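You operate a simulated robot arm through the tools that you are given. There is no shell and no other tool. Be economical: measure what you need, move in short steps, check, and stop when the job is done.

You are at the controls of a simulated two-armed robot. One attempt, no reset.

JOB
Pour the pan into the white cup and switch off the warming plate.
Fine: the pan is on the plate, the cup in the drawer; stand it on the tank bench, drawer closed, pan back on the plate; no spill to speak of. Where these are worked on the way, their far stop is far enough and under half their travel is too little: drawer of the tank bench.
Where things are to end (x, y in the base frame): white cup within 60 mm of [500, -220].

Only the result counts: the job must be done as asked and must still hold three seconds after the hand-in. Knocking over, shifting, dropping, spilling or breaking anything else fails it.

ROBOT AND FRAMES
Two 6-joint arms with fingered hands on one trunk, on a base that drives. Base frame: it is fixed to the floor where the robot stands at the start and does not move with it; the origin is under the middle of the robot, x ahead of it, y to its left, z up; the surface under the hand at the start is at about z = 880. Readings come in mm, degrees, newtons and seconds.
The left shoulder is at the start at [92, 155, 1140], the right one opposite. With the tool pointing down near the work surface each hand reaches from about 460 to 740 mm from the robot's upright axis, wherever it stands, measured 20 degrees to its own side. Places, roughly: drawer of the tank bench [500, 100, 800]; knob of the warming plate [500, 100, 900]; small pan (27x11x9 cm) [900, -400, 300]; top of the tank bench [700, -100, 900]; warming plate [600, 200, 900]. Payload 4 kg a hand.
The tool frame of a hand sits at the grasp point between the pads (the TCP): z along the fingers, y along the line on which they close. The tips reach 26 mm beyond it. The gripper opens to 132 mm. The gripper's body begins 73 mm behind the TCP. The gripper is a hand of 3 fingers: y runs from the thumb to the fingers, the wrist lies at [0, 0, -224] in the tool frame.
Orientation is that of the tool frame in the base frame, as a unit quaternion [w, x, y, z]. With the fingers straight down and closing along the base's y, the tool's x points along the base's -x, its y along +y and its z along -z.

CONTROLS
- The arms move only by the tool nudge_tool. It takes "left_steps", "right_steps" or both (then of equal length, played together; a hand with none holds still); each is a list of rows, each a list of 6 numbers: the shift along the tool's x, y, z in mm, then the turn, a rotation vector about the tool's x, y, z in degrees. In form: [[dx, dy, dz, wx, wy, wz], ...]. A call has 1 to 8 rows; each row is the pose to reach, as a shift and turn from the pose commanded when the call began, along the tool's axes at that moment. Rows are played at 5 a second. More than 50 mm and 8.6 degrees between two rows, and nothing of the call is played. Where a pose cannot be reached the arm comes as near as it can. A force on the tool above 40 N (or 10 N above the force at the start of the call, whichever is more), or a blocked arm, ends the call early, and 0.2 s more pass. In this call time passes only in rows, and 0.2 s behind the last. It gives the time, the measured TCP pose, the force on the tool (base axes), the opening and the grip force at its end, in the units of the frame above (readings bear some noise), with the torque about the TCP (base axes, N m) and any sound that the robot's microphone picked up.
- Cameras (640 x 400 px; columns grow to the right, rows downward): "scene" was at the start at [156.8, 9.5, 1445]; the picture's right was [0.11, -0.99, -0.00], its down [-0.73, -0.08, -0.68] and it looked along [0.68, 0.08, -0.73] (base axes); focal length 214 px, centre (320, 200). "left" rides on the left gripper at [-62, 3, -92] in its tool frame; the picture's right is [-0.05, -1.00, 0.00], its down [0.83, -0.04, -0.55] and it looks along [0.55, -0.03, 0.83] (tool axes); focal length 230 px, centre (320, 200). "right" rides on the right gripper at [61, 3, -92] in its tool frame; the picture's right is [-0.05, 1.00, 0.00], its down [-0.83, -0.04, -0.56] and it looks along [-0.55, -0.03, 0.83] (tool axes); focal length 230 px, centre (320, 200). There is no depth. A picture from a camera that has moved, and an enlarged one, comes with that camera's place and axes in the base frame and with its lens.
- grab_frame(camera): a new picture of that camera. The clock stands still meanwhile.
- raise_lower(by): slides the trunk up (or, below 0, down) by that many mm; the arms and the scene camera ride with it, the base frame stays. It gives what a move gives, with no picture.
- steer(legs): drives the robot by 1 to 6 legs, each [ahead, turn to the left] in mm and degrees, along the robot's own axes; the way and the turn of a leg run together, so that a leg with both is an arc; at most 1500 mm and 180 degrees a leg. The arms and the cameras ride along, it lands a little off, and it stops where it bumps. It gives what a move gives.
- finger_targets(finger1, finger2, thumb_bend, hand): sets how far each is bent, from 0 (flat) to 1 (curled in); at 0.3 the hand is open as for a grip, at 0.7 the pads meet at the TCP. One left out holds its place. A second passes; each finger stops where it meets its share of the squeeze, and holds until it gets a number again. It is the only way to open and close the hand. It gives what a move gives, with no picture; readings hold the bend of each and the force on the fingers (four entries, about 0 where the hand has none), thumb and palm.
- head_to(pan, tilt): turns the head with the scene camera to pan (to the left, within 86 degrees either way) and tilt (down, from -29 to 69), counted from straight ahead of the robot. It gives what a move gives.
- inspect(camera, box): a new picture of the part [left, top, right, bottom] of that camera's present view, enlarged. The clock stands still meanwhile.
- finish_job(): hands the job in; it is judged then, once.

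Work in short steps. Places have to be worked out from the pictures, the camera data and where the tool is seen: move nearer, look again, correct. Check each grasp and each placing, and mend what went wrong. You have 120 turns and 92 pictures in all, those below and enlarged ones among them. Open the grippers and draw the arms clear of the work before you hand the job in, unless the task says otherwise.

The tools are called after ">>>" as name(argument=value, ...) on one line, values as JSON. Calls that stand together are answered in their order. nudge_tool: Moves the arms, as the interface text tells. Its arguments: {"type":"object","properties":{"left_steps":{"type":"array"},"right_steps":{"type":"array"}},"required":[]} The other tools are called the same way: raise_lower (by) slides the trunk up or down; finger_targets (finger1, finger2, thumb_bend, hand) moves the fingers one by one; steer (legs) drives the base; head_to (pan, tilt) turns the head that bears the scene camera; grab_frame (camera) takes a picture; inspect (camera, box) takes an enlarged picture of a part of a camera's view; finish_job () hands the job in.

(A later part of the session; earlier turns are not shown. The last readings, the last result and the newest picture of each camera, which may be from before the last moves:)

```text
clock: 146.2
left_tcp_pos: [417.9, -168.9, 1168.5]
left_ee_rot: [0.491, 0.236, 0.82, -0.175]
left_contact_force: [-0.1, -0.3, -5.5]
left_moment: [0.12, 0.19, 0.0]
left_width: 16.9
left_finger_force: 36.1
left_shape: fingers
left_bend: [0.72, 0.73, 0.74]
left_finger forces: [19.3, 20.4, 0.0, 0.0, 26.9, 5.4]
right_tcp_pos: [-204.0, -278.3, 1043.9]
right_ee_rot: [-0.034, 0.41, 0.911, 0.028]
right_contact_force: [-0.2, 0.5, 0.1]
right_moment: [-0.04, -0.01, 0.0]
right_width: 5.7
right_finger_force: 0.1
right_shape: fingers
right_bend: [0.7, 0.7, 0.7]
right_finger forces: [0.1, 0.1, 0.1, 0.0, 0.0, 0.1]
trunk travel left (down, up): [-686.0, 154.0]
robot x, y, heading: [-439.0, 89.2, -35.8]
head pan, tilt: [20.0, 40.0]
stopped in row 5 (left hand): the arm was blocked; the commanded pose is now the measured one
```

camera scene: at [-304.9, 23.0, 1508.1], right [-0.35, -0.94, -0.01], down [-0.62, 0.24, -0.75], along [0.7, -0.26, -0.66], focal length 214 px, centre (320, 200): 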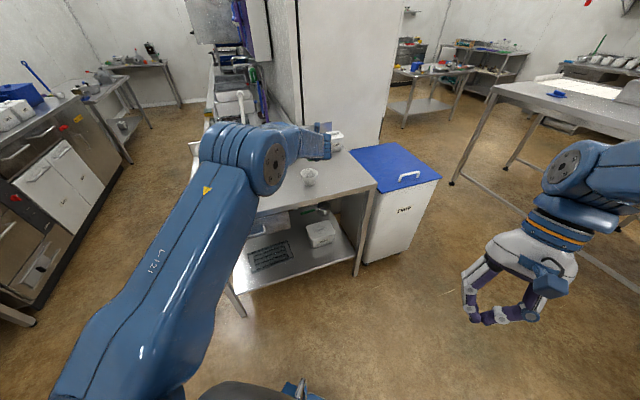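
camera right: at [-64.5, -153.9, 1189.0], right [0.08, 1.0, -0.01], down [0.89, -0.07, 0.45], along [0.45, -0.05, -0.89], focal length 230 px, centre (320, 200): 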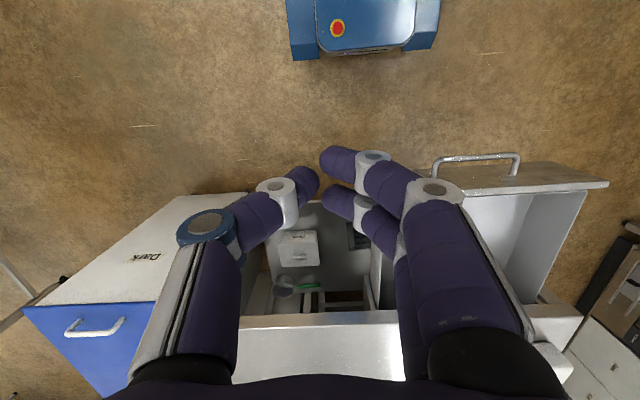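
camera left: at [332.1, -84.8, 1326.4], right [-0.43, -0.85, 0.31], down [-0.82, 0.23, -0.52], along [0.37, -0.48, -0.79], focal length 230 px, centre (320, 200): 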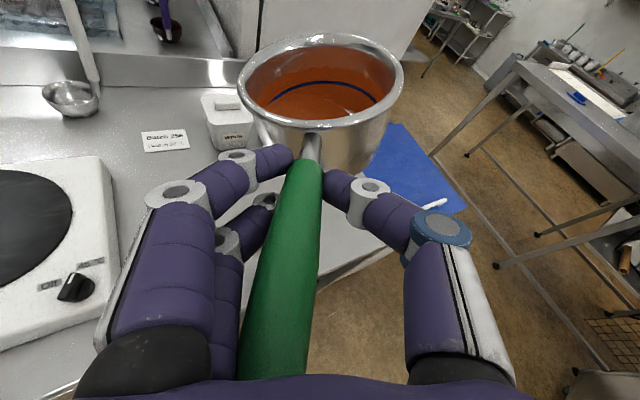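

Nearly level now. Turn left 3° (pan to the cup's left), lower 100, and begin rolling the other way (28°).

>>> steer(legs=[[0, 3]])

>>> raise_lower(by=-90)

>>> nudge_tool(left_steps=[[0, 0, 0, -2, 0, 3.5], [0, 0, 0, -5, 0, 8.7], [0, 0, 0, -8, 0, 13.9], [0, 0, 0, -11, 0, 19], [0, 0, 0, -14, 0, 24.2]])

>>> grab_frame(camera="left")

```text
clock: 147.0
left_tcp_pos: [384.9, -139.8, 1202.5]
left_ee_rot: [0.506, 0.23, 0.813, -0.175]
left_contact_force: [-0.6, 0.0, -4.6]
left_moment: [0.1, 0.18, 0.02]
left_width: 17.0
left_finger_force: 35.0
left_shape: fingers
left_bend: [0.72, 0.73, 0.74]
left_finger forces: [19.3, 20.0, 0.2, 0.1, 26.7, 4.6]
right_tcp_pos: [-239.7, -254.5, 1018.6]
right_ee_rot: [-0.082, 0.409, 0.908, 0.038]
right_contact_force: [0.6, -0.1, 0.1]
right_moment: [-0.02, -0.03, -0.01]
right_width: 5.6
right_finger_force: 0.0
right_shape: fingers
right_bend: [0.7, 0.7, 0.7]
right_finger forces: [0.0, 0.0, 0.0, 0.0, 0.1, 0.0]
trunk travel left (down, up): [-686.0, 154.0]
robot x, y, heading: [-440.0, 95.8, -35.5]
head pan, tilt: [20.0, 40.0]
stopped in leg 1: the robot was blocked; the commanded pose is now the measured one
```

```text
clock: 148.2
left_tcp_pos: [387.6, -140.2, 1111.0]
left_ee_rot: [0.507, 0.23, 0.812, -0.176]
left_contact_force: [0.5, 1.0, -3.9]
left_moment: [0.14, 0.22, 0.02]
left_width: 17.1
left_finger_force: 34.8
left_shape: fingers
left_bend: [0.72, 0.73, 0.74]
left_finger forces: [19.4, 19.5, 0.0, 0.0, 26.5, 4.3]
right_tcp_pos: [-238.2, -255.3, 931.0]
right_ee_rot: [-0.08, 0.408, 0.909, 0.038]
right_contact_force: [0.1, 0.4, 0.7]
right_moment: [0.01, -0.02, 0.0]
right_width: 5.9
right_finger_force: 0.0
right_shape: fingers
right_bend: [0.7, 0.7, 0.7]
right_finger forces: [0.0, 0.0, 0.0, 0.0, 0.0, 0.1]
trunk travel left (down, up): [-596.0, 244.0]
robot x, y, heading: [-439.1, 94.9, -35.5]
head pan, tilt: [20.0, 40.0]
```

```text
clock: 149.4
left_tcp_pos: [389.1, -144.8, 1111.7]
left_ee_rot: [0.555, 0.332, 0.762, 0.034]
left_contact_force: [0.5, -0.8, -3.3]
left_moment: [0.08, 0.23, 0.01]
left_width: 17.2
left_finger_force: 34.1
left_shape: fingers
left_bend: [0.72, 0.73, 0.74]
left_finger forces: [18.1, 18.7, 0.1, 0.1, 27.1, 4.1]
right_tcp_pos: [-237.4, -255.9, 930.4]
right_ee_rot: [-0.08, 0.408, 0.909, 0.038]
right_contact_force: [0.4, -0.1, -0.2]
right_moment: [0.01, 0.03, 0.0]
right_width: 5.8
right_finger_force: 0.1
right_shape: fingers
right_bend: [0.7, 0.7, 0.7]
right_finger forces: [0.0, 0.0, 0.0, 0.1, 0.1, 0.1]
trunk travel left (down, up): [-596.0, 244.0]
robot x, y, heading: [-441.0, 98.3, -35.4]
head pan, tilt: [20.0, 40.0]
```

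```text
14 pictures are left
camera left: at [320.9, -144.2, 1199.0], right [-0.46, -0.8, -0.38], down [-0.64, 0.59, -0.49], along [0.62, 0.01, -0.79], focal length 230 px, centre (320, 200)
```

left: 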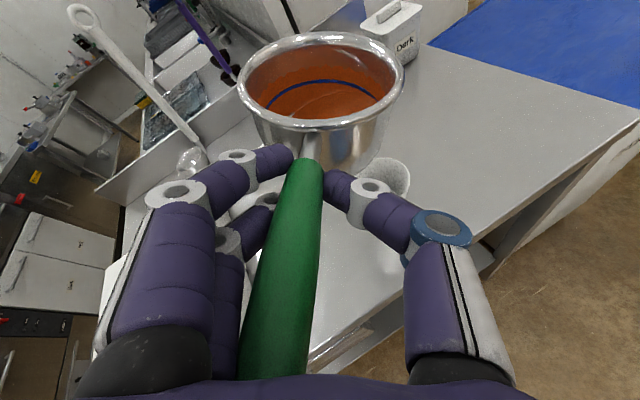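

Rolling this way works freely. Cup is 43 mm further along the handle and the pan must go ~36 mm left; shift, roll to ~42°, and lower.

>>> nudge_tool(left_steps=[[-1, 11, 15, -2, 0, 4.2], [-3, 22, 30, -4, 0, 8.5], [-4, 33, 45, -5.9, 0, 12.7]])

>>> raise_lower(by=-45)

>>> grab_frame(camera="left")

```text
clock: 150.2
left_tcp_pos: [449.3, -134.7, 1110.9]
left_ee_rot: [0.564, 0.386, 0.718, 0.133]
left_contact_force: [1.0, 0.3, -4.2]
left_moment: [0.08, 0.23, 0.04]
left_width: 17.1
left_finger_force: 34.2
left_shape: fingers
left_bend: [0.72, 0.73, 0.74]
left_finger forces: [17.8, 18.2, 0.0, 0.1, 27.5, 4.0]
right_tcp_pos: [-236.8, -256.2, 930.5]
right_ee_rot: [-0.079, 0.408, 0.909, 0.038]
right_contact_force: [-0.6, -0.2, 0.0]
right_moment: [0.01, 0.02, 0.03]
right_width: 5.7
right_finger_force: 0.0
right_shape: fingers
right_bend: [0.7, 0.7, 0.7]
right_finger forces: [0.1, 0.0, 0.0, 0.1, 0.0, 0.1]
trunk travel left (down, up): [-596.0, 244.0]
robot x, y, heading: [-441.0, 96.9, -35.2]
head pan, tilt: [20.0, 40.0]
```

```text
clock: 151.1
left_tcp_pos: [447.9, -134.3, 1066.6]
left_ee_rot: [0.565, 0.385, 0.718, 0.132]
left_contact_force: [0.3, 0.4, -3.0]
left_moment: [0.08, 0.22, 0.05]
left_width: 17.2
left_finger_force: 33.9
left_shape: fingers
left_bend: [0.72, 0.73, 0.74]
left_finger forces: [17.7, 18.2, 0.0, 0.1, 27.6, 4.0]
right_tcp_pos: [-237.1, -255.7, 886.7]
right_ee_rot: [-0.079, 0.407, 0.909, 0.036]
right_contact_force: [-0.6, -1.0, -0.4]
right_moment: [-0.03, 0.04, 0.0]
right_width: 5.8
right_finger_force: 0.1
right_shape: fingers
right_bend: [0.7, 0.7, 0.7]
right_finger forces: [0.0, 0.0, 0.0, 0.1, 0.1, 0.1]
trunk travel left (down, up): [-551.0, 289.0]
robot x, y, heading: [-436.9, 94.9, -35.6]
head pan, tilt: [20.0, 40.0]
```

```text
13 pictures are left
camera left: at [368.0, -152.4, 1142.4], right [-0.4, -0.7, -0.59], down [-0.58, 0.69, -0.43], along [0.71, 0.17, -0.68], focal length 230 px, centre (320, 200)
```

left: 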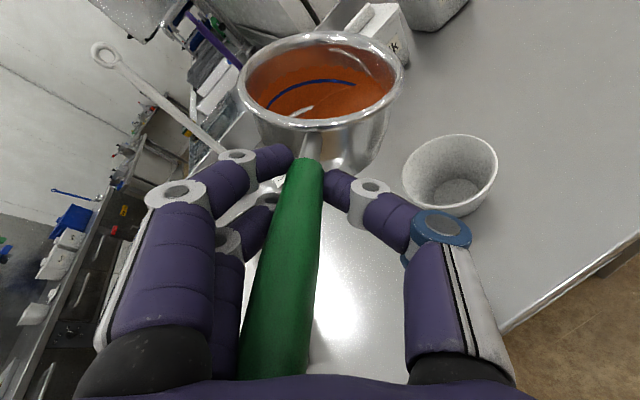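

Excellent alignment: the lip is right over the cup (47 mm offset). Roll slowly 20° more, following with a 13 mm shift right.

>>> nudge_tool(left_steps=[[-1, -1, 0, -1.1, -0.1, 2.2], [-2, -2, -1, -2.2, -0.2, 4.5], [-3, -4, -1, -3.3, -0.3, 6.7], [-4, -5, -2, -4.5, -0.4, 9], [-4, -6, -2, -5.6, -0.5, 11.2], [-5, -7, -3, -6.7, -0.6, 13.4], [-6, -9, -3, -7.8, -0.7, 15.6], [-7, -10, -4, -8.9, -0.8, 17.9]])

>>> grab_frame(camera="left")

```text
clock: 152.9
left_tcp_pos: [438.1, -144.0, 1065.7]
left_ee_rot: [0.571, 0.448, 0.633, 0.271]
left_contact_force: [-0.2, -0.3, -3.8]
left_moment: [0.05, 0.24, 0.01]
left_width: 17.4
left_finger_force: 33.0
left_shape: fingers
left_bend: [0.72, 0.73, 0.74]
left_finger forces: [17.5, 17.3, 0.0, 0.0, 28.1, 3.6]
right_tcp_pos: [-237.7, -256.1, 885.2]
right_ee_rot: [-0.078, 0.408, 0.909, 0.036]
right_contact_force: [-1.0, -0.2, -0.3]
right_moment: [0.0, -0.01, -0.02]
right_width: 5.8
right_finger_force: 0.0
right_shape: fingers
right_bend: [0.7, 0.7, 0.7]
right_finger forces: [0.1, 0.0, 0.0, 0.1, 0.0, 0.1]
trunk travel left (down, up): [-551.0, 289.0]
robot x, y, heading: [-438.5, 95.6, -35.7]
head pan, tilt: [20.0, 40.0]
```

```text
12 pictures are left
camera left: at [345.8, -181.1, 1115.0], right [-0.26, -0.5, -0.83], down [-0.5, 0.8, -0.32], along [0.82, 0.33, -0.46], focal length 230 px, centre (320, 200)
```

left: 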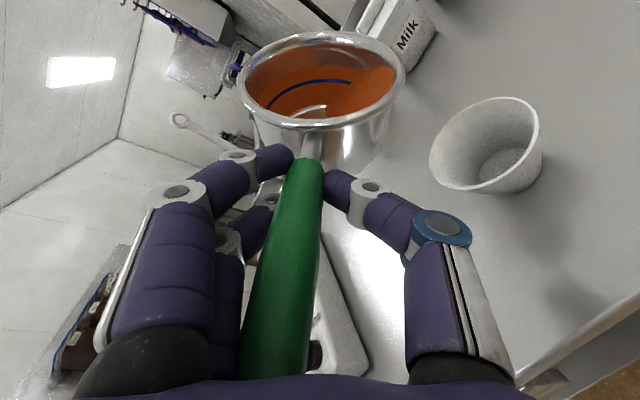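

At ~62° the liquid is at the lip, which is over the cup's middle. Continue slowly to ~82° following right.

>>> nudge_tool(left_steps=[[-1, -1, -1, -1.2, -0.1, 2.2], [-3, -2, -1, -2.3, -0.2, 4.4], [-4, -3, -2, -3.5, -0.4, 6.6], [-5, -4, -3, -4.6, -0.5, 8.8], [-7, -5, -4, -5.8, -0.6, 11], [-8, -6, -4, -7, -0.8, 13.3], [-10, -7, -5, -8.1, -0.9, 15.5], [-11, -8, -6, -9.3, -1, 17.7]])

>>> grab_frame(camera="left")

```text
clock: 154.7
left_tcp_pos: [427.7, -154.6, 1065.5]
left_ee_rot: [0.562, 0.494, 0.526, 0.403]
left_contact_force: [0.6, 0.5, -3.1]
left_moment: [0.04, 0.23, -0.02]
left_width: 17.2
left_finger_force: 32.4
left_shape: fingers
left_bend: [0.72, 0.73, 0.74]
left_finger forces: [17.8, 16.2, 0.0, 0.1, 28.0, 3.1]
right_tcp_pos: [-237.5, -255.4, 886.2]
right_ee_rot: [-0.078, 0.408, 0.909, 0.037]
right_contact_force: [-0.8, 0.0, -1.3]
right_moment: [0.0, -0.03, -0.01]
right_width: 5.6
right_finger_force: 0.1
right_shape: fingers
right_bend: [0.7, 0.7, 0.7]
right_finger forces: [0.0, 0.0, 0.0, 0.1, 0.0, 0.1]
trunk travel left (down, up): [-551.0, 289.0]
robot x, y, heading: [-442.6, 93.6, -35.4]
head pan, tilt: [20.0, 40.0]
```

```text
11 pictures are left
camera left: at [330.1, -202.1, 1083.3], right [-0.07, -0.24, -0.97], down [-0.45, 0.87, -0.18], along [0.89, 0.42, -0.17], focal length 230 px, centre (320, 200)
```

left: 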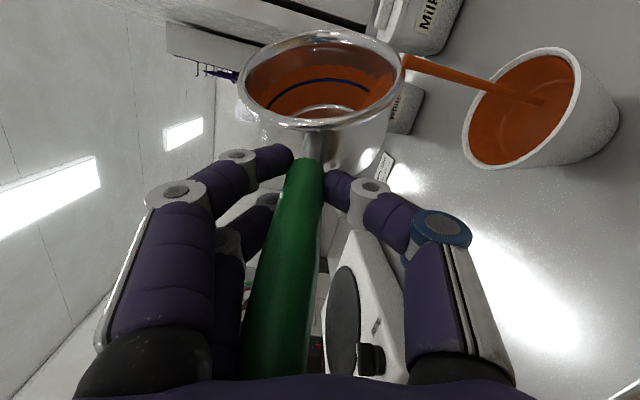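

Pouring cleanly into the cup. Continue to ~104°, following right.

>>> nudge_tool(left_steps=[[-2, 0, -1, -1.3, -0.1, 2.4], [-4, -1, -2, -2.6, -0.3, 4.9], [-6, -1, -3, -3.8, -0.4, 7.3], [-8, -1, -4, -5.1, -0.6, 9.7], [-10, -2, -5, -6.4, -0.7, 12.1], [-12, -2, -6, -7.7, -0.9, 14.6], [-14, -3, -7, -8.9, -1, 17], [-16, -3, -8, -10.2, -1.2, 19.4]])

>>> grab_frame(camera="left")

```text
clock: 156.5
left_tcp_pos: [416.7, -170.3, 1064.7]
left_ee_rot: [0.533, 0.529, 0.392, 0.532]
left_contact_force: [0.3, 0.0, -2.0]
left_moment: [0.05, 0.2, -0.01]
left_width: 17.4
left_finger_force: 31.5
left_shape: fingers
left_bend: [0.72, 0.73, 0.74]
left_finger forces: [18.0, 15.1, 0.0, 0.0, 27.5, 2.7]
right_tcp_pos: [-236.9, -255.0, 886.3]
right_ee_rot: [-0.078, 0.407, 0.909, 0.037]
right_contact_force: [-0.3, 0.5, 0.4]
right_moment: [0.01, -0.04, 0.01]
right_width: 6.0
right_finger_force: 0.1
right_shape: fingers
right_bend: [0.7, 0.7, 0.7]
right_finger forces: [0.0, 0.1, 0.0, 0.1, 0.1, 0.0]
trunk travel left (down, up): [-551.0, 289.0]
robot x, y, heading: [-437.7, 92.8, -35.6]
head pan, tilt: [20.0, 40.0]
```

```text
10 pictures are left
camera left: at [318.5, -216.9, 1045.9], right [0.15, 0.07, -0.99], down [-0.43, 0.9, 0.0], along [0.89, 0.43, 0.16], focal length 230 px, centre (320, 200)
```

left: 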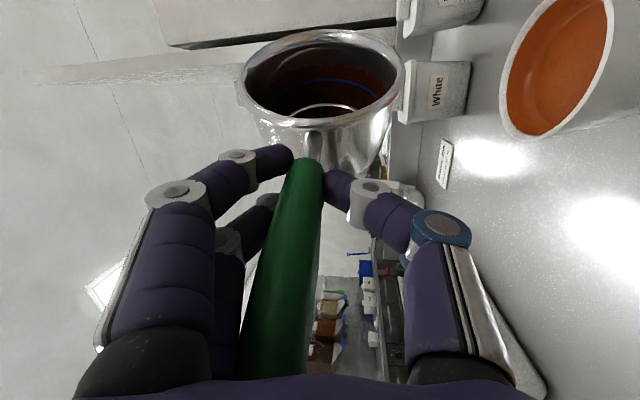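

The pan is empty and the cup is filled, no spill seen. Raise the trunk, roll the pan back level in two calls while lowering the hand relative to the shoulder.

>>> raise_lower(by=135)

>>> nudge_tool(left_steps=[[-2, -12, -2, 3.9, 0.4, -7.4], [-4, -25, -3, 7.7, 0.9, -14.8], [-5, -37, -5, 11.6, 1.3, -22.2], [-7, -49, -7, 15.5, 1.7, -29.7], [-9, -61, -8, 19.3, 2.1, -37.1], [-11, -74, -10, 23.2, 2.6, -44.5], [-12, -86, -11, 27, 3, -51.9], [-14, -98, -13, 30.9, 3.4, -59.3]])

>>> nudge_tool(left_steps=[[0, 0, 0, 3.4, 0.4, -6.5], [0, 0, 0, 6.8, 0.8, -13.1], [0, 0, 0, 10.2, 1.1, -19.6], [0, 0, 0, 13.6, 1.5, -26.2], [0, 0, 0, 17, 1.9, -32.7]])

```text
clock: 158.1
left_tcp_pos: [417.5, -170.4, 1199.0]
left_ee_rot: [0.533, 0.528, 0.393, 0.532]
left_contact_force: [0.2, 0.4, -2.5]
left_moment: [0.01, 0.16, -0.05]
left_width: 17.5
left_finger_force: 31.8
left_shape: fingers
left_bend: [0.72, 0.73, 0.74]
left_finger forces: [18.2, 15.1, 0.0, 0.0, 27.6, 2.6]
right_tcp_pos: [-238.9, -256.2, 1020.1]
right_ee_rot: [-0.081, 0.407, 0.909, 0.037]
right_contact_force: [-0.9, 0.5, -0.5]
right_moment: [0.01, 0.01, -0.02]
right_width: 5.9
right_finger_force: 0.0
right_shape: fingers
right_bend: [0.7, 0.7, 0.7]
right_finger forces: [0.0, 0.1, 0.1, 0.2, 0.0, 0.1]
trunk travel left (down, up): [-686.0, 154.0]
robot x, y, heading: [-437.5, 95.1, -35.5]
head pan, tilt: [20.0, 40.0]
```

```text
clock: 159.9
left_tcp_pos: [421.5, -172.1, 1098.9]
left_ee_rot: [0.557, 0.383, 0.73, 0.106]
left_contact_force: [0.0, -0.2, -2.5]
left_moment: [0.05, 0.13, -0.01]
left_width: 17.3
left_finger_force: 31.8
left_shape: fingers
left_bend: [0.72, 0.73, 0.74]
left_finger forces: [18.2, 15.8, 0.1, 0.1, 27.3, 3.1]
right_tcp_pos: [-237.8, -255.3, 1019.2]
right_ee_rot: [-0.081, 0.408, 0.909, 0.037]
right_contact_force: [0.2, -0.2, -1.2]
right_moment: [0.0, 0.02, 0.0]
right_width: 5.8
right_finger_force: 0.1
right_shape: fingers
right_bend: [0.7, 0.7, 0.7]
right_finger forces: [0.0, 0.1, 0.0, 0.1, 0.0, 0.0]
trunk travel left (down, up): [-686.0, 154.0]
robot x, y, heading: [-442.5, 93.7, -35.3]
head pan, tilt: [20.0, 40.0]
```

```text
clock: 161.1
left_tcp_pos: [427.1, -173.2, 1105.9]
left_ee_rot: [0.501, 0.238, 0.82, -0.142]
left_contact_force: [0.6, -0.6, -2.1]
left_moment: [0.07, 0.14, 0.02]
left_width: 17.2
left_finger_force: 31.6
left_shape: fingers
left_bend: [0.72, 0.73, 0.74]
left_finger forces: [18.4, 15.4, 0.0, 0.0, 26.2, 2.9]
left hand out of reach, approached as far as the arm can: row 5
right_tcp_pos: [-236.8, -255.4, 1020.2]
right_ee_rot: [-0.082, 0.407, 0.909, 0.038]
right_contact_force: [-0.3, -0.9, 0.2]
right_moment: [0.02, 0.0, -0.01]
right_width: 5.5
right_finger_force: 0.1
right_shape: fingers
right_bend: [0.7, 0.7, 0.7]
right_finger forces: [0.1, 0.1, 0.0, 0.1, 0.1, 0.0]
trunk travel left (down, up): [-686.0, 154.0]
robot x, y, heading: [-438.6, 94.4, -35.5]
head pan, tilt: [20.0, 40.0]
```

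Level again, pan empty. Turn left 23° and drive forward 46 mm to bring the pan over the plate, lower part way and look.

>>> steer(legs=[[0, 11.5], [0, 11.5], [46, 0]])

>>> raise_lower(by=-60)

>>> grab_frame(camera="left")

```text
clock: 162.0
left_tcp_pos: [425.4, -107.1, 1149.4]
left_ee_rot: [0.513, 0.213, 0.821, -0.131]
left_contact_force: [-0.5, 0.2, -3.2]
left_moment: [0.07, 0.08, -0.02]
left_width: 17.5
left_finger_force: 33.0
left_shape: fingers
left_bend: [0.72, 0.74, 0.74]
left_finger forces: [18.8, 17.3, 0.0, 0.0, 26.4, 3.6]
right_tcp_pos: [-245.2, -231.6, 1005.8]
right_ee_rot: [-0.111, 0.38, 0.917, 0.045]
right_contact_force: [-1.2, -0.4, 0.6]
right_moment: [-0.03, -0.07, -0.01]
right_width: 5.8
right_finger_force: 0.1
right_shape: fingers
right_bend: [0.7, 0.7, 0.7]
right_finger forces: [0.1, 0.0, 0.1, 0.1, 0.0, 0.0]
trunk travel left (down, up): [-686.0, 154.0]
robot x, y, heading: [-440.3, 95.6, -32.1]
head pan, tilt: [20.0, 40.0]
stopped in leg 1: the robot was blocked; the commanded pose is now the measured one
```

```text
clock: 163.0
left_tcp_pos: [425.1, -108.5, 1087.7]
left_ee_rot: [0.515, 0.211, 0.82, -0.13]
left_contact_force: [-0.9, 1.3, -3.2]
left_moment: [0.09, 0.17, 0.0]
left_width: 17.6
left_finger_force: 32.7
left_shape: fingers
left_bend: [0.72, 0.74, 0.74]
left_finger forces: [19.0, 16.9, 0.1, 0.1, 26.3, 3.3]
right_tcp_pos: [-244.6, -232.4, 948.2]
right_ee_rot: [-0.108, 0.381, 0.917, 0.046]
right_contact_force: [-0.2, -0.3, 0.1]
right_moment: [-0.01, 0.02, 0.01]
right_width: 6.0
right_finger_force: 0.0
right_shape: fingers
right_bend: [0.7, 0.7, 0.7]
right_finger forces: [0.0, 0.1, 0.0, 0.0, 0.0, 0.0]
trunk travel left (down, up): [-626.0, 214.0]
robot x, y, heading: [-436.5, 92.5, -32.3]
head pan, tilt: [20.0, 40.0]
```

```text
9 pictures are left
camera left: at [377.3, -77.6, 1184.3], right [-0.46, -0.89, 0.04], down [-0.78, 0.38, -0.51], along [0.43, -0.27, -0.86], focal length 230 px, centre (320, 200)
```

left: 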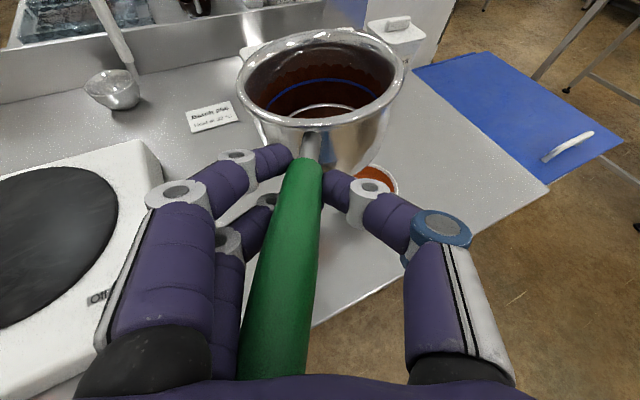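

Turning trips at the arm's limit in the level pose; the pan is empty, so I roll it 25° toward the comfortable side for the transit.

>>> nudge_tool(left_steps=[[0, 0, 0, -3, -0.3, 5.5], [0, 0, 0, -6, -0.6, 11], [0, 0, 0, -9, -1, 16.5], [0, 0, 0, -12, -1.3, 23]])

>>> steer(legs=[[0, 10], [0, 9.8], [46, 0]])

>>> grab_frame(camera="left")

```text
clock: 164.0
left_tcp_pos: [422.4, -109.8, 1089.1]
left_ee_rot: [0.556, 0.333, 0.758, 0.072]
left_contact_force: [-0.4, -1.1, -3.1]
left_moment: [0.04, 0.17, 0.01]
left_width: 17.4
left_finger_force: 32.7
left_shape: fingers
left_bend: [0.72, 0.74, 0.74]
left_finger forces: [18.3, 16.2, 0.1, 0.0, 26.9, 3.2]
left hand out of reach, approached as far as the arm can: row 2, 3, 4
right_tcp_pos: [-244.7, -232.0, 947.6]
right_ee_rot: [-0.109, 0.379, 0.918, 0.045]
right_contact_force: [0.2, 0.6, -0.6]
right_moment: [0.01, 0.03, 0.02]
right_width: 5.7
right_finger_force: 0.0
right_shape: fingers
right_bend: [0.7, 0.7, 0.7]
right_finger forces: [0.0, 0.1, 0.1, 0.1, 0.1, 0.0]
trunk travel left (down, up): [-626.0, 214.0]
robot x, y, heading: [-441.7, 94.0, -32.0]
head pan, tilt: [20.0, 40.0]
```

```text
clock: 166.3
left_tcp_pos: [424.8, 214.4, 1125.5]
left_ee_rot: [0.535, 0.226, 0.789, 0.201]
left_contact_force: [0.8, -0.2, -3.5]
left_moment: [-0.02, 0.17, -0.01]
left_width: 17.4
left_finger_force: 33.1
left_shape: fingers
left_bend: [0.71, 0.74, 0.75]
left_finger forces: [18.5, 16.6, 0.0, 0.1, 27.4, 3.3]
right_tcp_pos: [-154.0, -144.5, 935.9]
right_ee_rot: [-0.14, 0.208, 0.968, 0.026]
right_contact_force: [-0.1, -0.1, -0.3]
right_moment: [0.0, 0.02, 0.01]
right_width: 5.4
right_finger_force: 0.0
right_shape: fingers
right_bend: [0.7, 0.7, 0.7]
right_finger forces: [0.0, 0.1, 0.0, 0.1, 0.0, 0.0]
trunk travel left (down, up): [-626.0, 214.0]
robot x, y, heading: [-421.7, 90.3, -10.2]
head pan, tilt: [20.0, 40.0]
stopped in leg 3: the robot was blocked; the commanded pose is now the measured one
```

```text
8 pictures are left
camera left: at [357.8, 175.2, 1206.2], right [-0.12, -0.85, -0.52], down [-0.8, 0.4, -0.46], along [0.59, 0.36, -0.72], focal length 230 px, centre (320, 200)
```

left: 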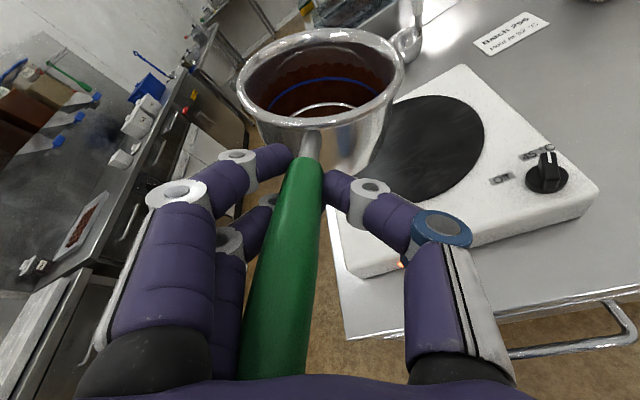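

Pan is left of and short of the burner (centre ≈[582,138]). Level the pan and move it over the burner with the arm.

>>> nudge_tool(left_steps=[[-1, -12, 15, 2.9, 0.7, -4.9], [-2, -25, 30, 5.8, 1.5, -9.8], [-2, -37, 45, 8.7, 2.2, -14.6], [-3, -50, 61, 11.7, 3, -19.5], [-4, -62, 76, 14.6, 3.7, -24.4], [-5, -75, 91, 17.5, 4.5, -29.3]])

>>> grab_frame(camera="left")

```text
clock: 167.5
left_tcp_pos: [473.1, 170.4, 1088.5]
left_ee_rot: [0.523, 0.076, 0.848, -0.04]
left_contact_force: [-0.2, -0.8, -3.3]
left_moment: [0.03, 0.14, 0.01]
left_width: 17.7
left_finger_force: 33.3
left_shape: fingers
left_bend: [0.71, 0.74, 0.75]
left_finger forces: [19.3, 18.3, 0.0, 0.0, 26.3, 2.6]
right_tcp_pos: [-180.4, -142.3, 926.7]
right_ee_rot: [-0.165, 0.21, 0.963, 0.026]
right_contact_force: [0.5, -0.4, 1.6]
right_moment: [0.0, -0.02, 0.01]
right_width: 5.4
right_finger_force: 0.0
right_shape: fingers
right_bend: [0.7, 0.7, 0.7]
right_finger forces: [0.0, 0.0, 0.2, 0.0, 0.0, 0.0]
trunk travel left (down, up): [-626.0, 214.0]
robot x, y, heading: [-423.6, 87.7, -10.4]
head pan, tilt: [20.0, 40.0]
stopped in row 6 (left hand): the arm was blocked; the commanded pose is now the measured one
```

```text
7 pictures are left
camera left: at [420.2, 181.7, 1184.5], right [-0.15, -0.99, 0.04], down [-0.86, 0.11, -0.49], along [0.48, -0.1, -0.87], focal length 230 px, centre (320, 200)
```

left: 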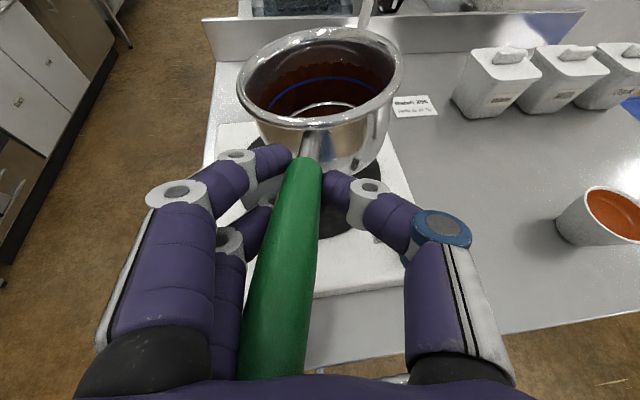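

Pan centre ≈[554,159], level. Drive forward 30 with slight right turn, set the pan down on the burner, open, and rise.

>>> steer(legs=[[30, -0.8]])

>>> raise_lower(by=-74)

>>> finger_targets(hand="left", finger1=0.3, finger2=0.3, thumb_bend=0.3)

>>> raise_lower(by=110)

>>> grab_frame(camera="left")

```text
clock: 168.3
left_tcp_pos: [442.1, 175.5, 1120.7]
left_ee_rot: [0.539, 0.077, 0.838, -0.045]
left_contact_force: [-0.7, 0.0, -2.9]
left_moment: [0.01, 0.17, -0.03]
left_width: 17.6
left_finger_force: 33.1
left_shape: fingers
left_bend: [0.71, 0.74, 0.75]
left_finger forces: [19.0, 19.2, 0.1, 0.0, 25.8, 2.3]
right_tcp_pos: [-210.2, -142.4, 918.3]
right_ee_rot: [-0.188, 0.209, 0.959, 0.028]
right_contact_force: [-0.3, -0.3, 0.3]
right_moment: [0.0, -0.04, 0.01]
right_width: 5.7
right_finger_force: 0.2
right_shape: fingers
right_bend: [0.7, 0.7, 0.7]
right_finger forces: [0.0, 0.0, 0.0, 0.0, 0.1, 0.0]
trunk travel left (down, up): [-626.0, 214.0]
robot x, y, heading: [-419.9, 87.1, -10.9]
head pan, tilt: [20.0, 40.0]
stopped in leg 1: the robot was blocked; the commanded pose is now the measured one
```

```text
clock: 169.4
left_tcp_pos: [444.1, 174.1, 1045.4]
left_ee_rot: [0.538, 0.077, 0.838, -0.045]
left_contact_force: [0.2, 0.2, -2.7]
left_moment: [0.07, 0.18, -0.01]
left_width: 17.5
left_finger_force: 32.7
left_shape: fingers
left_bend: [0.71, 0.74, 0.75]
left_finger forces: [19.1, 18.9, 0.0, 0.0, 25.8, 2.2]
right_tcp_pos: [-209.6, -142.2, 843.4]
right_ee_rot: [-0.188, 0.21, 0.959, 0.03]
right_contact_force: [0.1, 0.3, -0.1]
right_moment: [-0.02, 0.01, 0.0]
right_width: 5.7
right_finger_force: 0.0
right_shape: fingers
right_bend: [0.7, 0.7, 0.7]
right_finger forces: [0.0, 0.0, 0.0, 0.0, 0.0, 0.0]
trunk travel left (down, up): [-552.0, 288.0]
robot x, y, heading: [-417.7, 83.3, -10.9]
head pan, tilt: [20.0, 40.0]
```

```text
clock: 170.4
left_tcp_pos: [445.1, 174.7, 1045.2]
left_ee_rot: [0.54, 0.077, 0.837, -0.044]
left_contact_force: [0.1, 0.3, 0.3]
left_moment: [0.03, -0.01, 0.05]
left_width: 134.0
left_finger_force: 0.4
left_shape: fingers
left_bend: [0.3, 0.29, 0.3]
left_finger forces: [0.0, 0.4, 0.0, 0.0, 0.1, 0.0]
right_tcp_pos: [-209.7, -141.6, 843.2]
right_ee_rot: [-0.189, 0.21, 0.959, 0.028]
right_contact_force: [-0.4, 0.1, 0.3]
right_moment: [0.0, -0.03, -0.01]
right_width: 5.9
right_finger_force: 0.0
right_shape: fingers
right_bend: [0.7, 0.7, 0.7]
right_finger forces: [0.0, 0.1, 0.1, 0.0, 0.0, 0.1]
trunk travel left (down, up): [-552.0, 288.0]
robot x, y, heading: [-416.3, 87.1, -10.7]
head pan, tilt: [20.0, 40.0]
```

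```text
clock: 171.8
left_tcp_pos: [445.0, 173.3, 1154.6]
left_ee_rot: [0.538, 0.077, 0.838, -0.044]
left_contact_force: [0.5, -0.6, 0.1]
left_moment: [-0.02, -0.02, 0.02]
left_width: 133.8
left_finger_force: 0.1
left_shape: fingers
left_bend: [0.3, 0.3, 0.3]
left_finger forces: [0.1, 0.1, 0.0, 0.0, 0.0, 0.0]
right_tcp_pos: [-208.4, -141.4, 952.8]
right_ee_rot: [-0.188, 0.209, 0.959, 0.029]
right_contact_force: [0.7, -0.7, -0.5]
right_moment: [0.0, 0.02, 0.01]
right_width: 5.7
right_finger_force: 0.1
right_shape: fingers
right_bend: [0.7, 0.7, 0.7]
right_finger forces: [0.0, 0.0, 0.0, 0.0, 0.0, 0.0]
trunk travel left (down, up): [-662.0, 178.0]
robot x, y, heading: [-415.0, 88.1, -10.9]
head pan, tilt: [20.0, 40.0]
```

```text
6 pictures are left
camera left: at [388.2, 187.0, 1249.1], right [-0.16, -0.99, 0.04], down [-0.84, 0.11, -0.52], along [0.51, -0.11, -0.85], focal length 230 px, centre (320, 200)
```

left: 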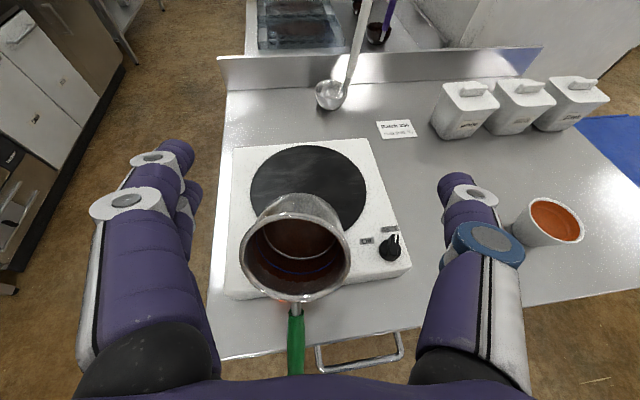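

The drive had been blocked, so the pan was released short: it now leans, empty, over the plate's front edge. I'll fix it by gripping the pan body from above. First retract the hand to a 30° tilt pose and drive closer.

>>> nudge_tool(left_steps=[[7, -8, -22, 0, 4.4, 0], [14, -15, -43, 0, 8.8, 0], [22, -23, -65, 0, 13.1, 0], [29, -30, -87, 0, 17.5, 0], [36, -38, -109, 0, 21.9, 0], [43, -46, -130, 0, 26.3, 0], [51, -53, -152, 0, 30.6, 0], [58, -61, -174, 0, 35, 0]])

>>> steer(legs=[[100, 0], [110, 0]])

```text
clock: 173.6
left_tcp_pos: [253.1, 144.8, 1174.4]
left_ee_rot: [0.262, 0.086, 0.961, -0.017]
left_contact_force: [-0.4, -0.1, 0.6]
left_moment: [-0.01, -0.04, 0.01]
left_width: 134.0
left_finger_force: 0.1
left_shape: fingers
left_bend: [0.3, 0.3, 0.3]
left_finger forces: [0.1, 0.0, 0.0, 0.2, 0.1, 0.0]
right_tcp_pos: [-208.6, -142.8, 953.6]
right_ee_rot: [-0.187, 0.21, 0.959, 0.029]
right_contact_force: [-0.1, -0.7, 0.9]
right_moment: [-0.01, -0.01, -0.03]
right_width: 5.8
right_finger_force: 0.1
right_shape: fingers
right_bend: [0.7, 0.7, 0.7]
right_finger forces: [0.1, 0.0, 0.1, 0.0, 0.0, 0.1]
trunk travel left (down, up): [-662.0, 178.0]
robot x, y, heading: [-419.6, 82.7, -10.5]
head pan, tilt: [20.0, 40.0]
```

```text
clock: 175.6
left_tcp_pos: [424.1, 111.7, 1193.5]
left_ee_rot: [0.277, 0.086, 0.957, -0.019]
left_contact_force: [1.3, -0.7, 1.8]
left_moment: [0.03, 0.15, -0.03]
left_width: 133.9
left_finger_force: 0.1
left_shape: fingers
left_bend: [0.3, 0.3, 0.3]
left_finger forces: [0.0, 0.1, 0.1, 0.0, 0.0, 0.0]
right_tcp_pos: [-32.6, -175.6, 965.3]
right_ee_rot: [-0.158, 0.213, 0.964, 0.029]
right_contact_force: [0.5, -0.5, 1.8]
right_moment: [0.03, -0.02, -0.01]
right_width: 5.8
right_finger_force: 0.0
right_shape: fingers
right_bend: [0.7, 0.7, 0.7]
right_finger forces: [0.0, 0.1, 0.0, 0.1, 0.0, 0.0]
trunk travel left (down, up): [-662.0, 178.0]
robot x, y, heading: [-211.3, 47.5, -10.8]
head pan, tilt: [20.0, 40.0]
```

Move the left hand above the pan and also bring the sagging right hand out from the body.

>>> nudge_tool(left_steps=[[0, 10, 5, 0, 0, 0], [0, 20, 9, 0, 0, 0], [-1, 30, 14, 0, 0, 0], [-1, 40, 19, 0, 0, 0], [-1, 50, 24, 0, 0, 0], [-1, 60, 28, 0, 0, 0], [-2, 70, 33, 0, 0, 0], [-2, 80, 38, 0, 0, 0]], right_steps=[[-18, 4, -26, 0, -2, 0], [-37, 8, -52, 0, -4, 0], [-55, 12, -78, 0, -7, 0], [-74, 16, -104, 0, -9, 0], [-92, 20, -130, 0, -11, 0], [-111, 24, -156, 0, -13, 0], [-130, 28, -182, 0, -15, 0], [-148, 32, -208, 0, -18, 0]])

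>>> grab_frame(camera="left")

```text
clock: 177.3
left_tcp_pos: [489.4, 182.1, 1147.9]
left_ee_rot: [0.264, 0.086, 0.96, -0.019]
left_contact_force: [0.7, 0.2, -0.8]
left_moment: [0.0, 0.01, -0.01]
left_width: 134.3
left_finger_force: 0.1
left_shape: fingers
left_bend: [0.3, 0.3, 0.3]
left_finger forces: [0.0, 0.0, 0.0, 0.0, 0.0, 0.1]
right_tcp_pos: [196.0, -235.9, 1098.4]
right_ee_rot: [-0.029, 0.215, 0.976, -0.007]
right_contact_force: [0.4, -0.1, -0.4]
right_moment: [-0.01, 0.02, 0.0]
right_width: 5.8
right_finger_force: 0.0
right_shape: fingers
right_bend: [0.7, 0.7, 0.7]
right_finger forces: [0.0, 0.0, 0.0, 0.0, 0.0, 0.1]
right hand out of reach, approached as far as the arm can: row 1, 2, 3, 4, 5, 6
trunk travel left (down, up): [-662.0, 178.0]
robot x, y, heading: [-212.3, 48.5, -10.9]
head pan, tilt: [20.0, 40.0]
```

```text
5 pictures are left
camera left: at [495.0, 183.2, 1257.5], right [-0.13, -0.99, 0.02], down [-0.99, 0.13, 0.05], along [-0.05, -0.01, -1.0], focal length 230 px, centre (320, 200)
```

left: 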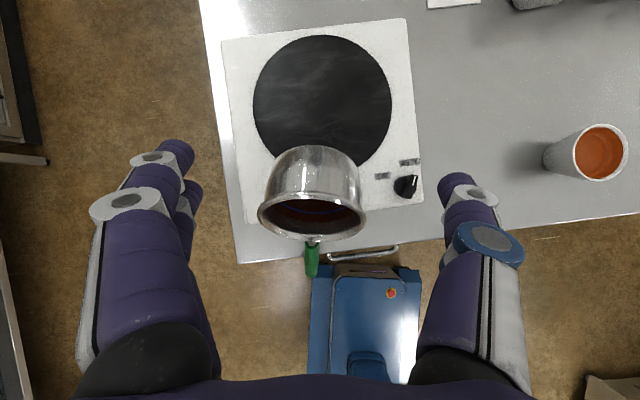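

The pan leans ~46° with its rim centre at about [469,191,996], handle tip at the bench edge. I match the hand's tilt to the pan's axis and go to a pre-grasp in front of its mouth.

>>> nudge_tool(left_steps=[[22, 0, 12, 0, -3, 0], [44, 1, 24, 0, -6, 0], [67, 1, 35, 0, -9, 0], [89, 2, 47, 0, -12, 0], [111, 2, 59, 0, -15, 0]])

```text
clock: 178.6
left_tcp_pos: [437.3, 196.7, 1061.8]
left_ee_rot: [0.379, 0.084, 0.921, -0.032]
left_contact_force: [0.3, -0.5, -0.4]
left_moment: [0.04, -0.02, -0.01]
left_width: 134.0
left_finger_force: 0.0
left_shape: fingers
left_bend: [0.3, 0.3, 0.3]
left_finger forces: [0.1, 0.1, 0.0, 0.1, 0.0, 0.0]
left hand out of reach, approached as far as the arm can: row 5
right_tcp_pos: [194.0, -235.7, 1098.7]
right_ee_rot: [-0.032, 0.215, 0.976, -0.006]
right_contact_force: [0.6, 1.1, -0.5]
right_moment: [-0.02, 0.03, 0.0]
right_width: 5.8
right_finger_force: 0.1
right_shape: fingers
right_bend: [0.7, 0.7, 0.7]
right_finger forces: [0.0, 0.0, 0.0, 0.0, 0.0, 0.0]
trunk travel left (down, up): [-662.0, 178.0]
robot x, y, heading: [-215.0, 45.1, -10.9]
head pan, tilt: [20.0, 40.0]
```

Tilt is right. Shift 22 mm laterally and advance half way, then check.

>>> nudge_tool(left_steps=[[11, 1, 5, 0, 0, 0], [22, 2, 20, 0, 0, 0], [22, 2, 38, 0, 0, 0]])

>>> grab_frame(camera="left")

```text
clock: 179.3
left_tcp_pos: [466.3, 202.1, 1046.2]
left_ee_rot: [0.379, 0.086, 0.921, -0.031]
left_contact_force: [0.2, 0.3, 0.3]
left_moment: [0.01, -0.01, 0.0]
left_width: 134.5
left_finger_force: 0.1
left_shape: fingers
left_bend: [0.3, 0.3, 0.3]
left_finger forces: [0.1, 0.1, 0.0, 0.0, 0.1, 0.0]
left hand out of reach, approached as far as the arm can: row 1, 2, 3
right_tcp_pos: [197.7, -237.3, 1097.6]
right_ee_rot: [-0.031, 0.215, 0.976, -0.005]
right_contact_force: [0.1, -0.2, 0.2]
right_moment: [0.02, 0.05, -0.02]
right_width: 6.0
right_finger_force: 0.1
right_shape: fingers
right_bend: [0.7, 0.7, 0.7]
right_finger forces: [0.1, 0.0, 0.0, 0.0, 0.0, 0.0]
trunk travel left (down, up): [-662.0, 178.0]
robot x, y, heading: [-212.8, 44.8, -10.9]
head pan, tilt: [20.0, 40.0]
```

```text
4 pictures are left
camera left: at [446.0, 209.0, 1154.6], right [-0.14, -0.99, 0.03], down [-0.97, 0.14, -0.19], along [0.18, -0.05, -0.98], focal length 230 px, centre (320, 200)
```

left: 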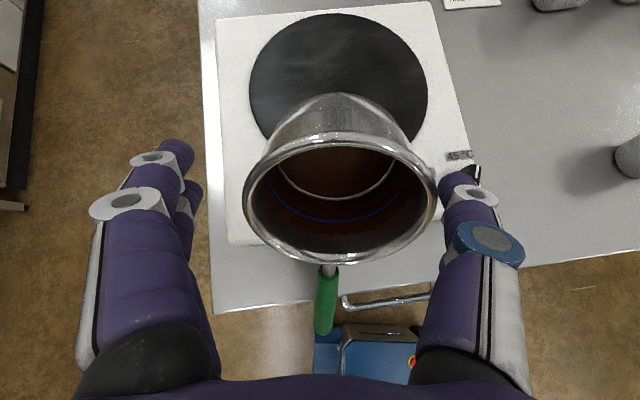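

Rim centre ≈[467,191,1020]; hand is 12 mm too far left. Shift right, lower 34 with the trunk around the pan, and close.

>>> nudge_tool(left_steps=[[-3, -6, 2, 0, 0, 0], [-6, -12, 4, 0, 0, 0]])

>>> raise_lower(by=-36)

>>> finger_targets(hand="left", finger1=0.6, finger2=0.6, thumb_bend=0.6)

>>> grab_frame(camera="left")

```text
clock: 179.9
left_tcp_pos: [472.9, 188.4, 1050.8]
left_ee_rot: [0.383, 0.085, 0.919, -0.03]
left_contact_force: [0.0, -0.5, -0.1]
left_moment: [0.01, 0.03, 0.03]
left_width: 133.8
left_finger_force: 0.1
left_shape: fingers
left_bend: [0.3, 0.3, 0.3]
left_finger forces: [0.1, 0.1, 0.0, 0.0, 0.0, 0.0]
left hand out of reach, approached as far as the arm can: row 1, 2
right_tcp_pos: [196.0, -237.7, 1097.2]
right_ee_rot: [-0.031, 0.215, 0.976, -0.006]
right_contact_force: [0.9, 0.6, -0.1]
right_moment: [0.03, -0.04, -0.01]
right_width: 5.8
right_finger_force: 0.1
right_shape: fingers
right_bend: [0.7, 0.7, 0.7]
right_finger forces: [0.1, 0.1, 0.1, 0.0, 0.0, 0.0]
trunk travel left (down, up): [-662.0, 178.0]
robot x, y, heading: [-212.7, 47.8, -10.6]
head pan, tilt: [20.0, 40.0]
```

```text
clock: 180.8
left_tcp_pos: [471.6, 191.1, 1015.0]
left_ee_rot: [0.383, 0.084, 0.919, -0.03]
left_contact_force: [-0.7, 0.1, -0.4]
left_moment: [0.01, -0.03, -0.01]
left_width: 134.3
left_finger_force: 0.0
left_shape: fingers
left_bend: [0.3, 0.3, 0.3]
left_finger forces: [0.1, 0.1, 0.1, 0.0, 0.0, 0.0]
right_tcp_pos: [194.3, -236.3, 1061.8]
right_ee_rot: [-0.03, 0.215, 0.976, -0.006]
right_contact_force: [0.0, 0.3, 0.2]
right_moment: [-0.01, -0.01, -0.02]
right_width: 5.7
right_finger_force: 0.0
right_shape: fingers
right_bend: [0.7, 0.7, 0.7]
right_finger forces: [0.1, 0.0, 0.0, 0.0, 0.0, 0.0]
trunk travel left (down, up): [-626.0, 214.0]
robot x, y, heading: [-213.0, 47.9, -10.9]
head pan, tilt: [20.0, 40.0]
```

```text
clock: 181.8
left_tcp_pos: [471.4, 190.5, 1015.8]
left_ee_rot: [0.382, 0.085, 0.92, -0.03]
left_contact_force: [-0.2, -1.1, -1.0]
left_moment: [-0.03, -0.02, -0.01]
left_width: 100.6
left_finger_force: 35.2
left_shape: fingers
left_bend: [0.47, 0.5, 0.5]
left_finger forces: [17.3, 18.6, 0.1, 0.1, 35.5, 0.0]
right_tcp_pos: [194.3, -236.5, 1060.8]
right_ee_rot: [-0.031, 0.215, 0.976, -0.005]
right_contact_force: [0.1, -0.6, -0.5]
right_moment: [-0.01, -0.01, -0.02]
right_width: 5.8
right_finger_force: 0.2
right_shape: fingers
right_bend: [0.7, 0.7, 0.7]
right_finger forces: [0.1, 0.0, 0.0, 0.0, 0.0, 0.1]
trunk travel left (down, up): [-626.0, 214.0]
robot x, y, heading: [-212.2, 45.8, -11.1]
head pan, tilt: [20.0, 40.0]
```

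```text
3 pictures are left
camera left: at [450.3, 196.3, 1123.4], right [-0.14, -0.99, 0.03], down [-0.97, 0.13, -0.2], along [0.19, -0.05, -0.98], focal length 230 px, centre (320, 200)
```

left: 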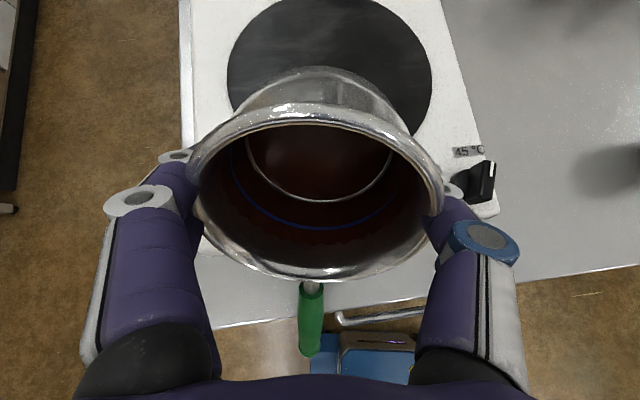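

Pan body is gripped firmly at 35 N. Lift 100 mm, drive forward 105 mm, then rotate the hand to straight-down so the pan is upright over the burner.

>>> raise_lower(by=100)

>>> steer(legs=[[55, 0], [50, 0]])

>>> nudge_tool(left_steps=[[0, 0, 0, 0, 6, 0], [0, 0, 0, 0, 12, 0], [0, 0, 0, 0, 18, 0], [0, 0, 0, 0, 24, 0], [0, 0, 0, 0, 30, 0], [0, 0, 0, 0, 36, 0], [0, 0, 0, 0, 42, 0], [0, 0, 0, 0, 48, 0]])

```text
clock: 183.1
left_tcp_pos: [471.3, 189.6, 1114.8]
left_ee_rot: [0.382, 0.085, 0.92, -0.031]
left_contact_force: [0.5, 0.6, -2.7]
left_moment: [-0.02, 0.03, -0.01]
left_width: 100.9
left_finger_force: 35.4
left_shape: fingers
left_bend: [0.47, 0.5, 0.5]
left_finger forces: [17.2, 18.7, 0.0, 0.0, 34.6, 0.0]
right_tcp_pos: [197.1, -237.2, 1159.5]
right_ee_rot: [-0.033, 0.216, 0.976, -0.006]
right_contact_force: [-0.8, -0.7, 0.4]
right_moment: [0.0, 0.01, -0.04]
right_width: 5.5
right_finger_force: 0.2
right_shape: fingers
right_bend: [0.7, 0.7, 0.7]
right_finger forces: [0.1, 0.1, 0.0, 0.1, 0.1, 0.0]
trunk travel left (down, up): [-726.0, 114.0]
robot x, y, heading: [-212.0, 47.3, -11.0]
head pan, tilt: [20.0, 40.0]
```

```text
clock: 184.6
left_tcp_pos: [566.5, 170.9, 1120.5]
left_ee_rot: [0.387, 0.084, 0.918, -0.031]
left_contact_force: [-0.8, 1.3, -0.7]
left_moment: [-0.04, -0.01, -0.01]
left_width: 100.8
left_finger_force: 35.2
left_shape: fingers
left_bend: [0.47, 0.5, 0.5]
left_finger forces: [17.2, 18.5, 0.1, 0.0, 34.3, 0.0]
right_tcp_pos: [291.4, -255.7, 1164.3]
right_ee_rot: [-0.028, 0.215, 0.976, -0.007]
right_contact_force: [-1.4, 1.1, 0.5]
right_moment: [-0.04, -0.07, 0.02]
right_width: 5.9
right_finger_force: 0.1
right_shape: fingers
right_bend: [0.7, 0.7, 0.7]
right_finger forces: [0.1, 0.0, 0.0, 0.1, 0.0, 0.1]
trunk travel left (down, up): [-726.0, 114.0]
robot x, y, heading: [-107.8, 28.2, -10.9]
head pan, tilt: [20.0, 40.0]
```

```text
clock: 186.3
left_tcp_pos: [558.8, 172.8, 1126.8]
left_ee_rot: [-0.016, 0.089, 0.996, 0.006]
left_contact_force: [-0.2, 0.0, -3.1]
left_moment: [-0.03, -0.1, 0.0]
left_width: 100.3
left_finger_force: 33.3
left_shape: fingers
left_bend: [0.48, 0.5, 0.51]
left_finger forces: [16.5, 17.3, 0.0, 0.0, 31.8, 0.0]
left hand out of reach, approached as far as the arm can: row 1
right_tcp_pos: [276.7, -252.4, 1140.7]
right_ee_rot: [-0.064, 0.216, 0.974, -0.007]
right_contact_force: [0.3, 0.9, -0.3]
right_moment: [0.02, -0.02, 0.03]
right_width: 5.8
right_finger_force: 0.1
right_shape: fingers
right_bend: [0.7, 0.7, 0.7]
right_finger forces: [0.0, 0.0, 0.0, 0.0, 0.0, 0.1]
trunk travel left (down, up): [-726.0, 114.0]
robot x, y, heading: [-109.0, 29.6, -10.8]
head pan, tilt: [20.0, 40.0]
```

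Hand points straight down with the pan upright. Move over the burner centre (≈[597,162]) and lower.

>>> nudge_tool(left_steps=[[-20, -2, 0, 0, -1, 0], [-39, -4, 0, 0, -2, 0]])

>>> raise_lower(by=-85)

>>> inspect(camera="scene", box=[200, 100, 440, 250])

```text
clock: 186.8
left_tcp_pos: [559.2, 169.9, 1138.7]
left_ee_rot: [0.002, 0.091, 0.996, 0.004]
left_contact_force: [-0.3, 0.2, -2.8]
left_moment: [-0.05, -0.11, 0.0]
left_width: 100.6
left_finger_force: 35.1
left_shape: fingers
left_bend: [0.48, 0.51, 0.51]
left_finger forces: [17.5, 18.5, 0.0, 0.0, 33.5, 0.0]
right_tcp_pos: [251.1, -248.9, 1122.0]
right_ee_rot: [-0.096, 0.215, 0.972, -0.008]
right_contact_force: [-0.3, 0.4, 0.3]
right_moment: [-0.01, 0.03, -0.03]
right_width: 5.7
right_finger_force: 0.2
right_shape: fingers
right_bend: [0.7, 0.7, 0.7]
right_finger forces: [0.1, 0.0, 0.0, 0.1, 0.0, 0.1]
trunk travel left (down, up): [-726.0, 114.0]
robot x, y, heading: [-109.8, 28.2, -11.1]
head pan, tilt: [20.0, 40.0]
stopped in row 2 (left hand): the arm was blocked; the commanded pose is now the measured one
```

```text
clock: 188.0
left_tcp_pos: [558.5, 171.3, 1053.4]
left_ee_rot: [0.001, 0.091, 0.996, 0.005]
left_contact_force: [0.5, 0.4, -1.7]
left_moment: [-0.01, -0.11, 0.01]
left_width: 100.6
left_finger_force: 34.4
left_shape: fingers
left_bend: [0.48, 0.51, 0.51]
left_finger forces: [17.4, 18.4, 0.1, 0.0, 33.5, 0.0]
right_tcp_pos: [252.3, -248.2, 1039.9]
right_ee_rot: [-0.092, 0.214, 0.972, -0.008]
right_contact_force: [-1.2, -0.6, -0.3]
right_moment: [-0.02, -0.03, 0.03]
right_width: 5.5
right_finger_force: 0.1
right_shape: fingers
right_bend: [0.7, 0.7, 0.7]
right_finger forces: [0.0, 0.0, 0.1, 0.0, 0.0, 0.0]
trunk travel left (down, up): [-641.0, 199.0]
robot x, y, heading: [-109.6, 24.8, -10.9]
head pan, tilt: [20.0, 40.0]
```

```text
2.67 times, centred on (320, 175) of scene
camera zoom: at [49.8, 27.5, 1419.4], right [0.16, -0.99, -0.01], down [-0.65, -0.1, -0.75], along [0.74, 0.12, -0.66], focal length 572 px, centre (320, 267)
```

zoom: 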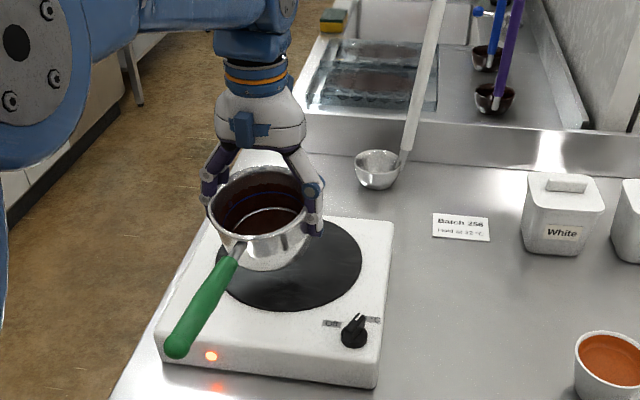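

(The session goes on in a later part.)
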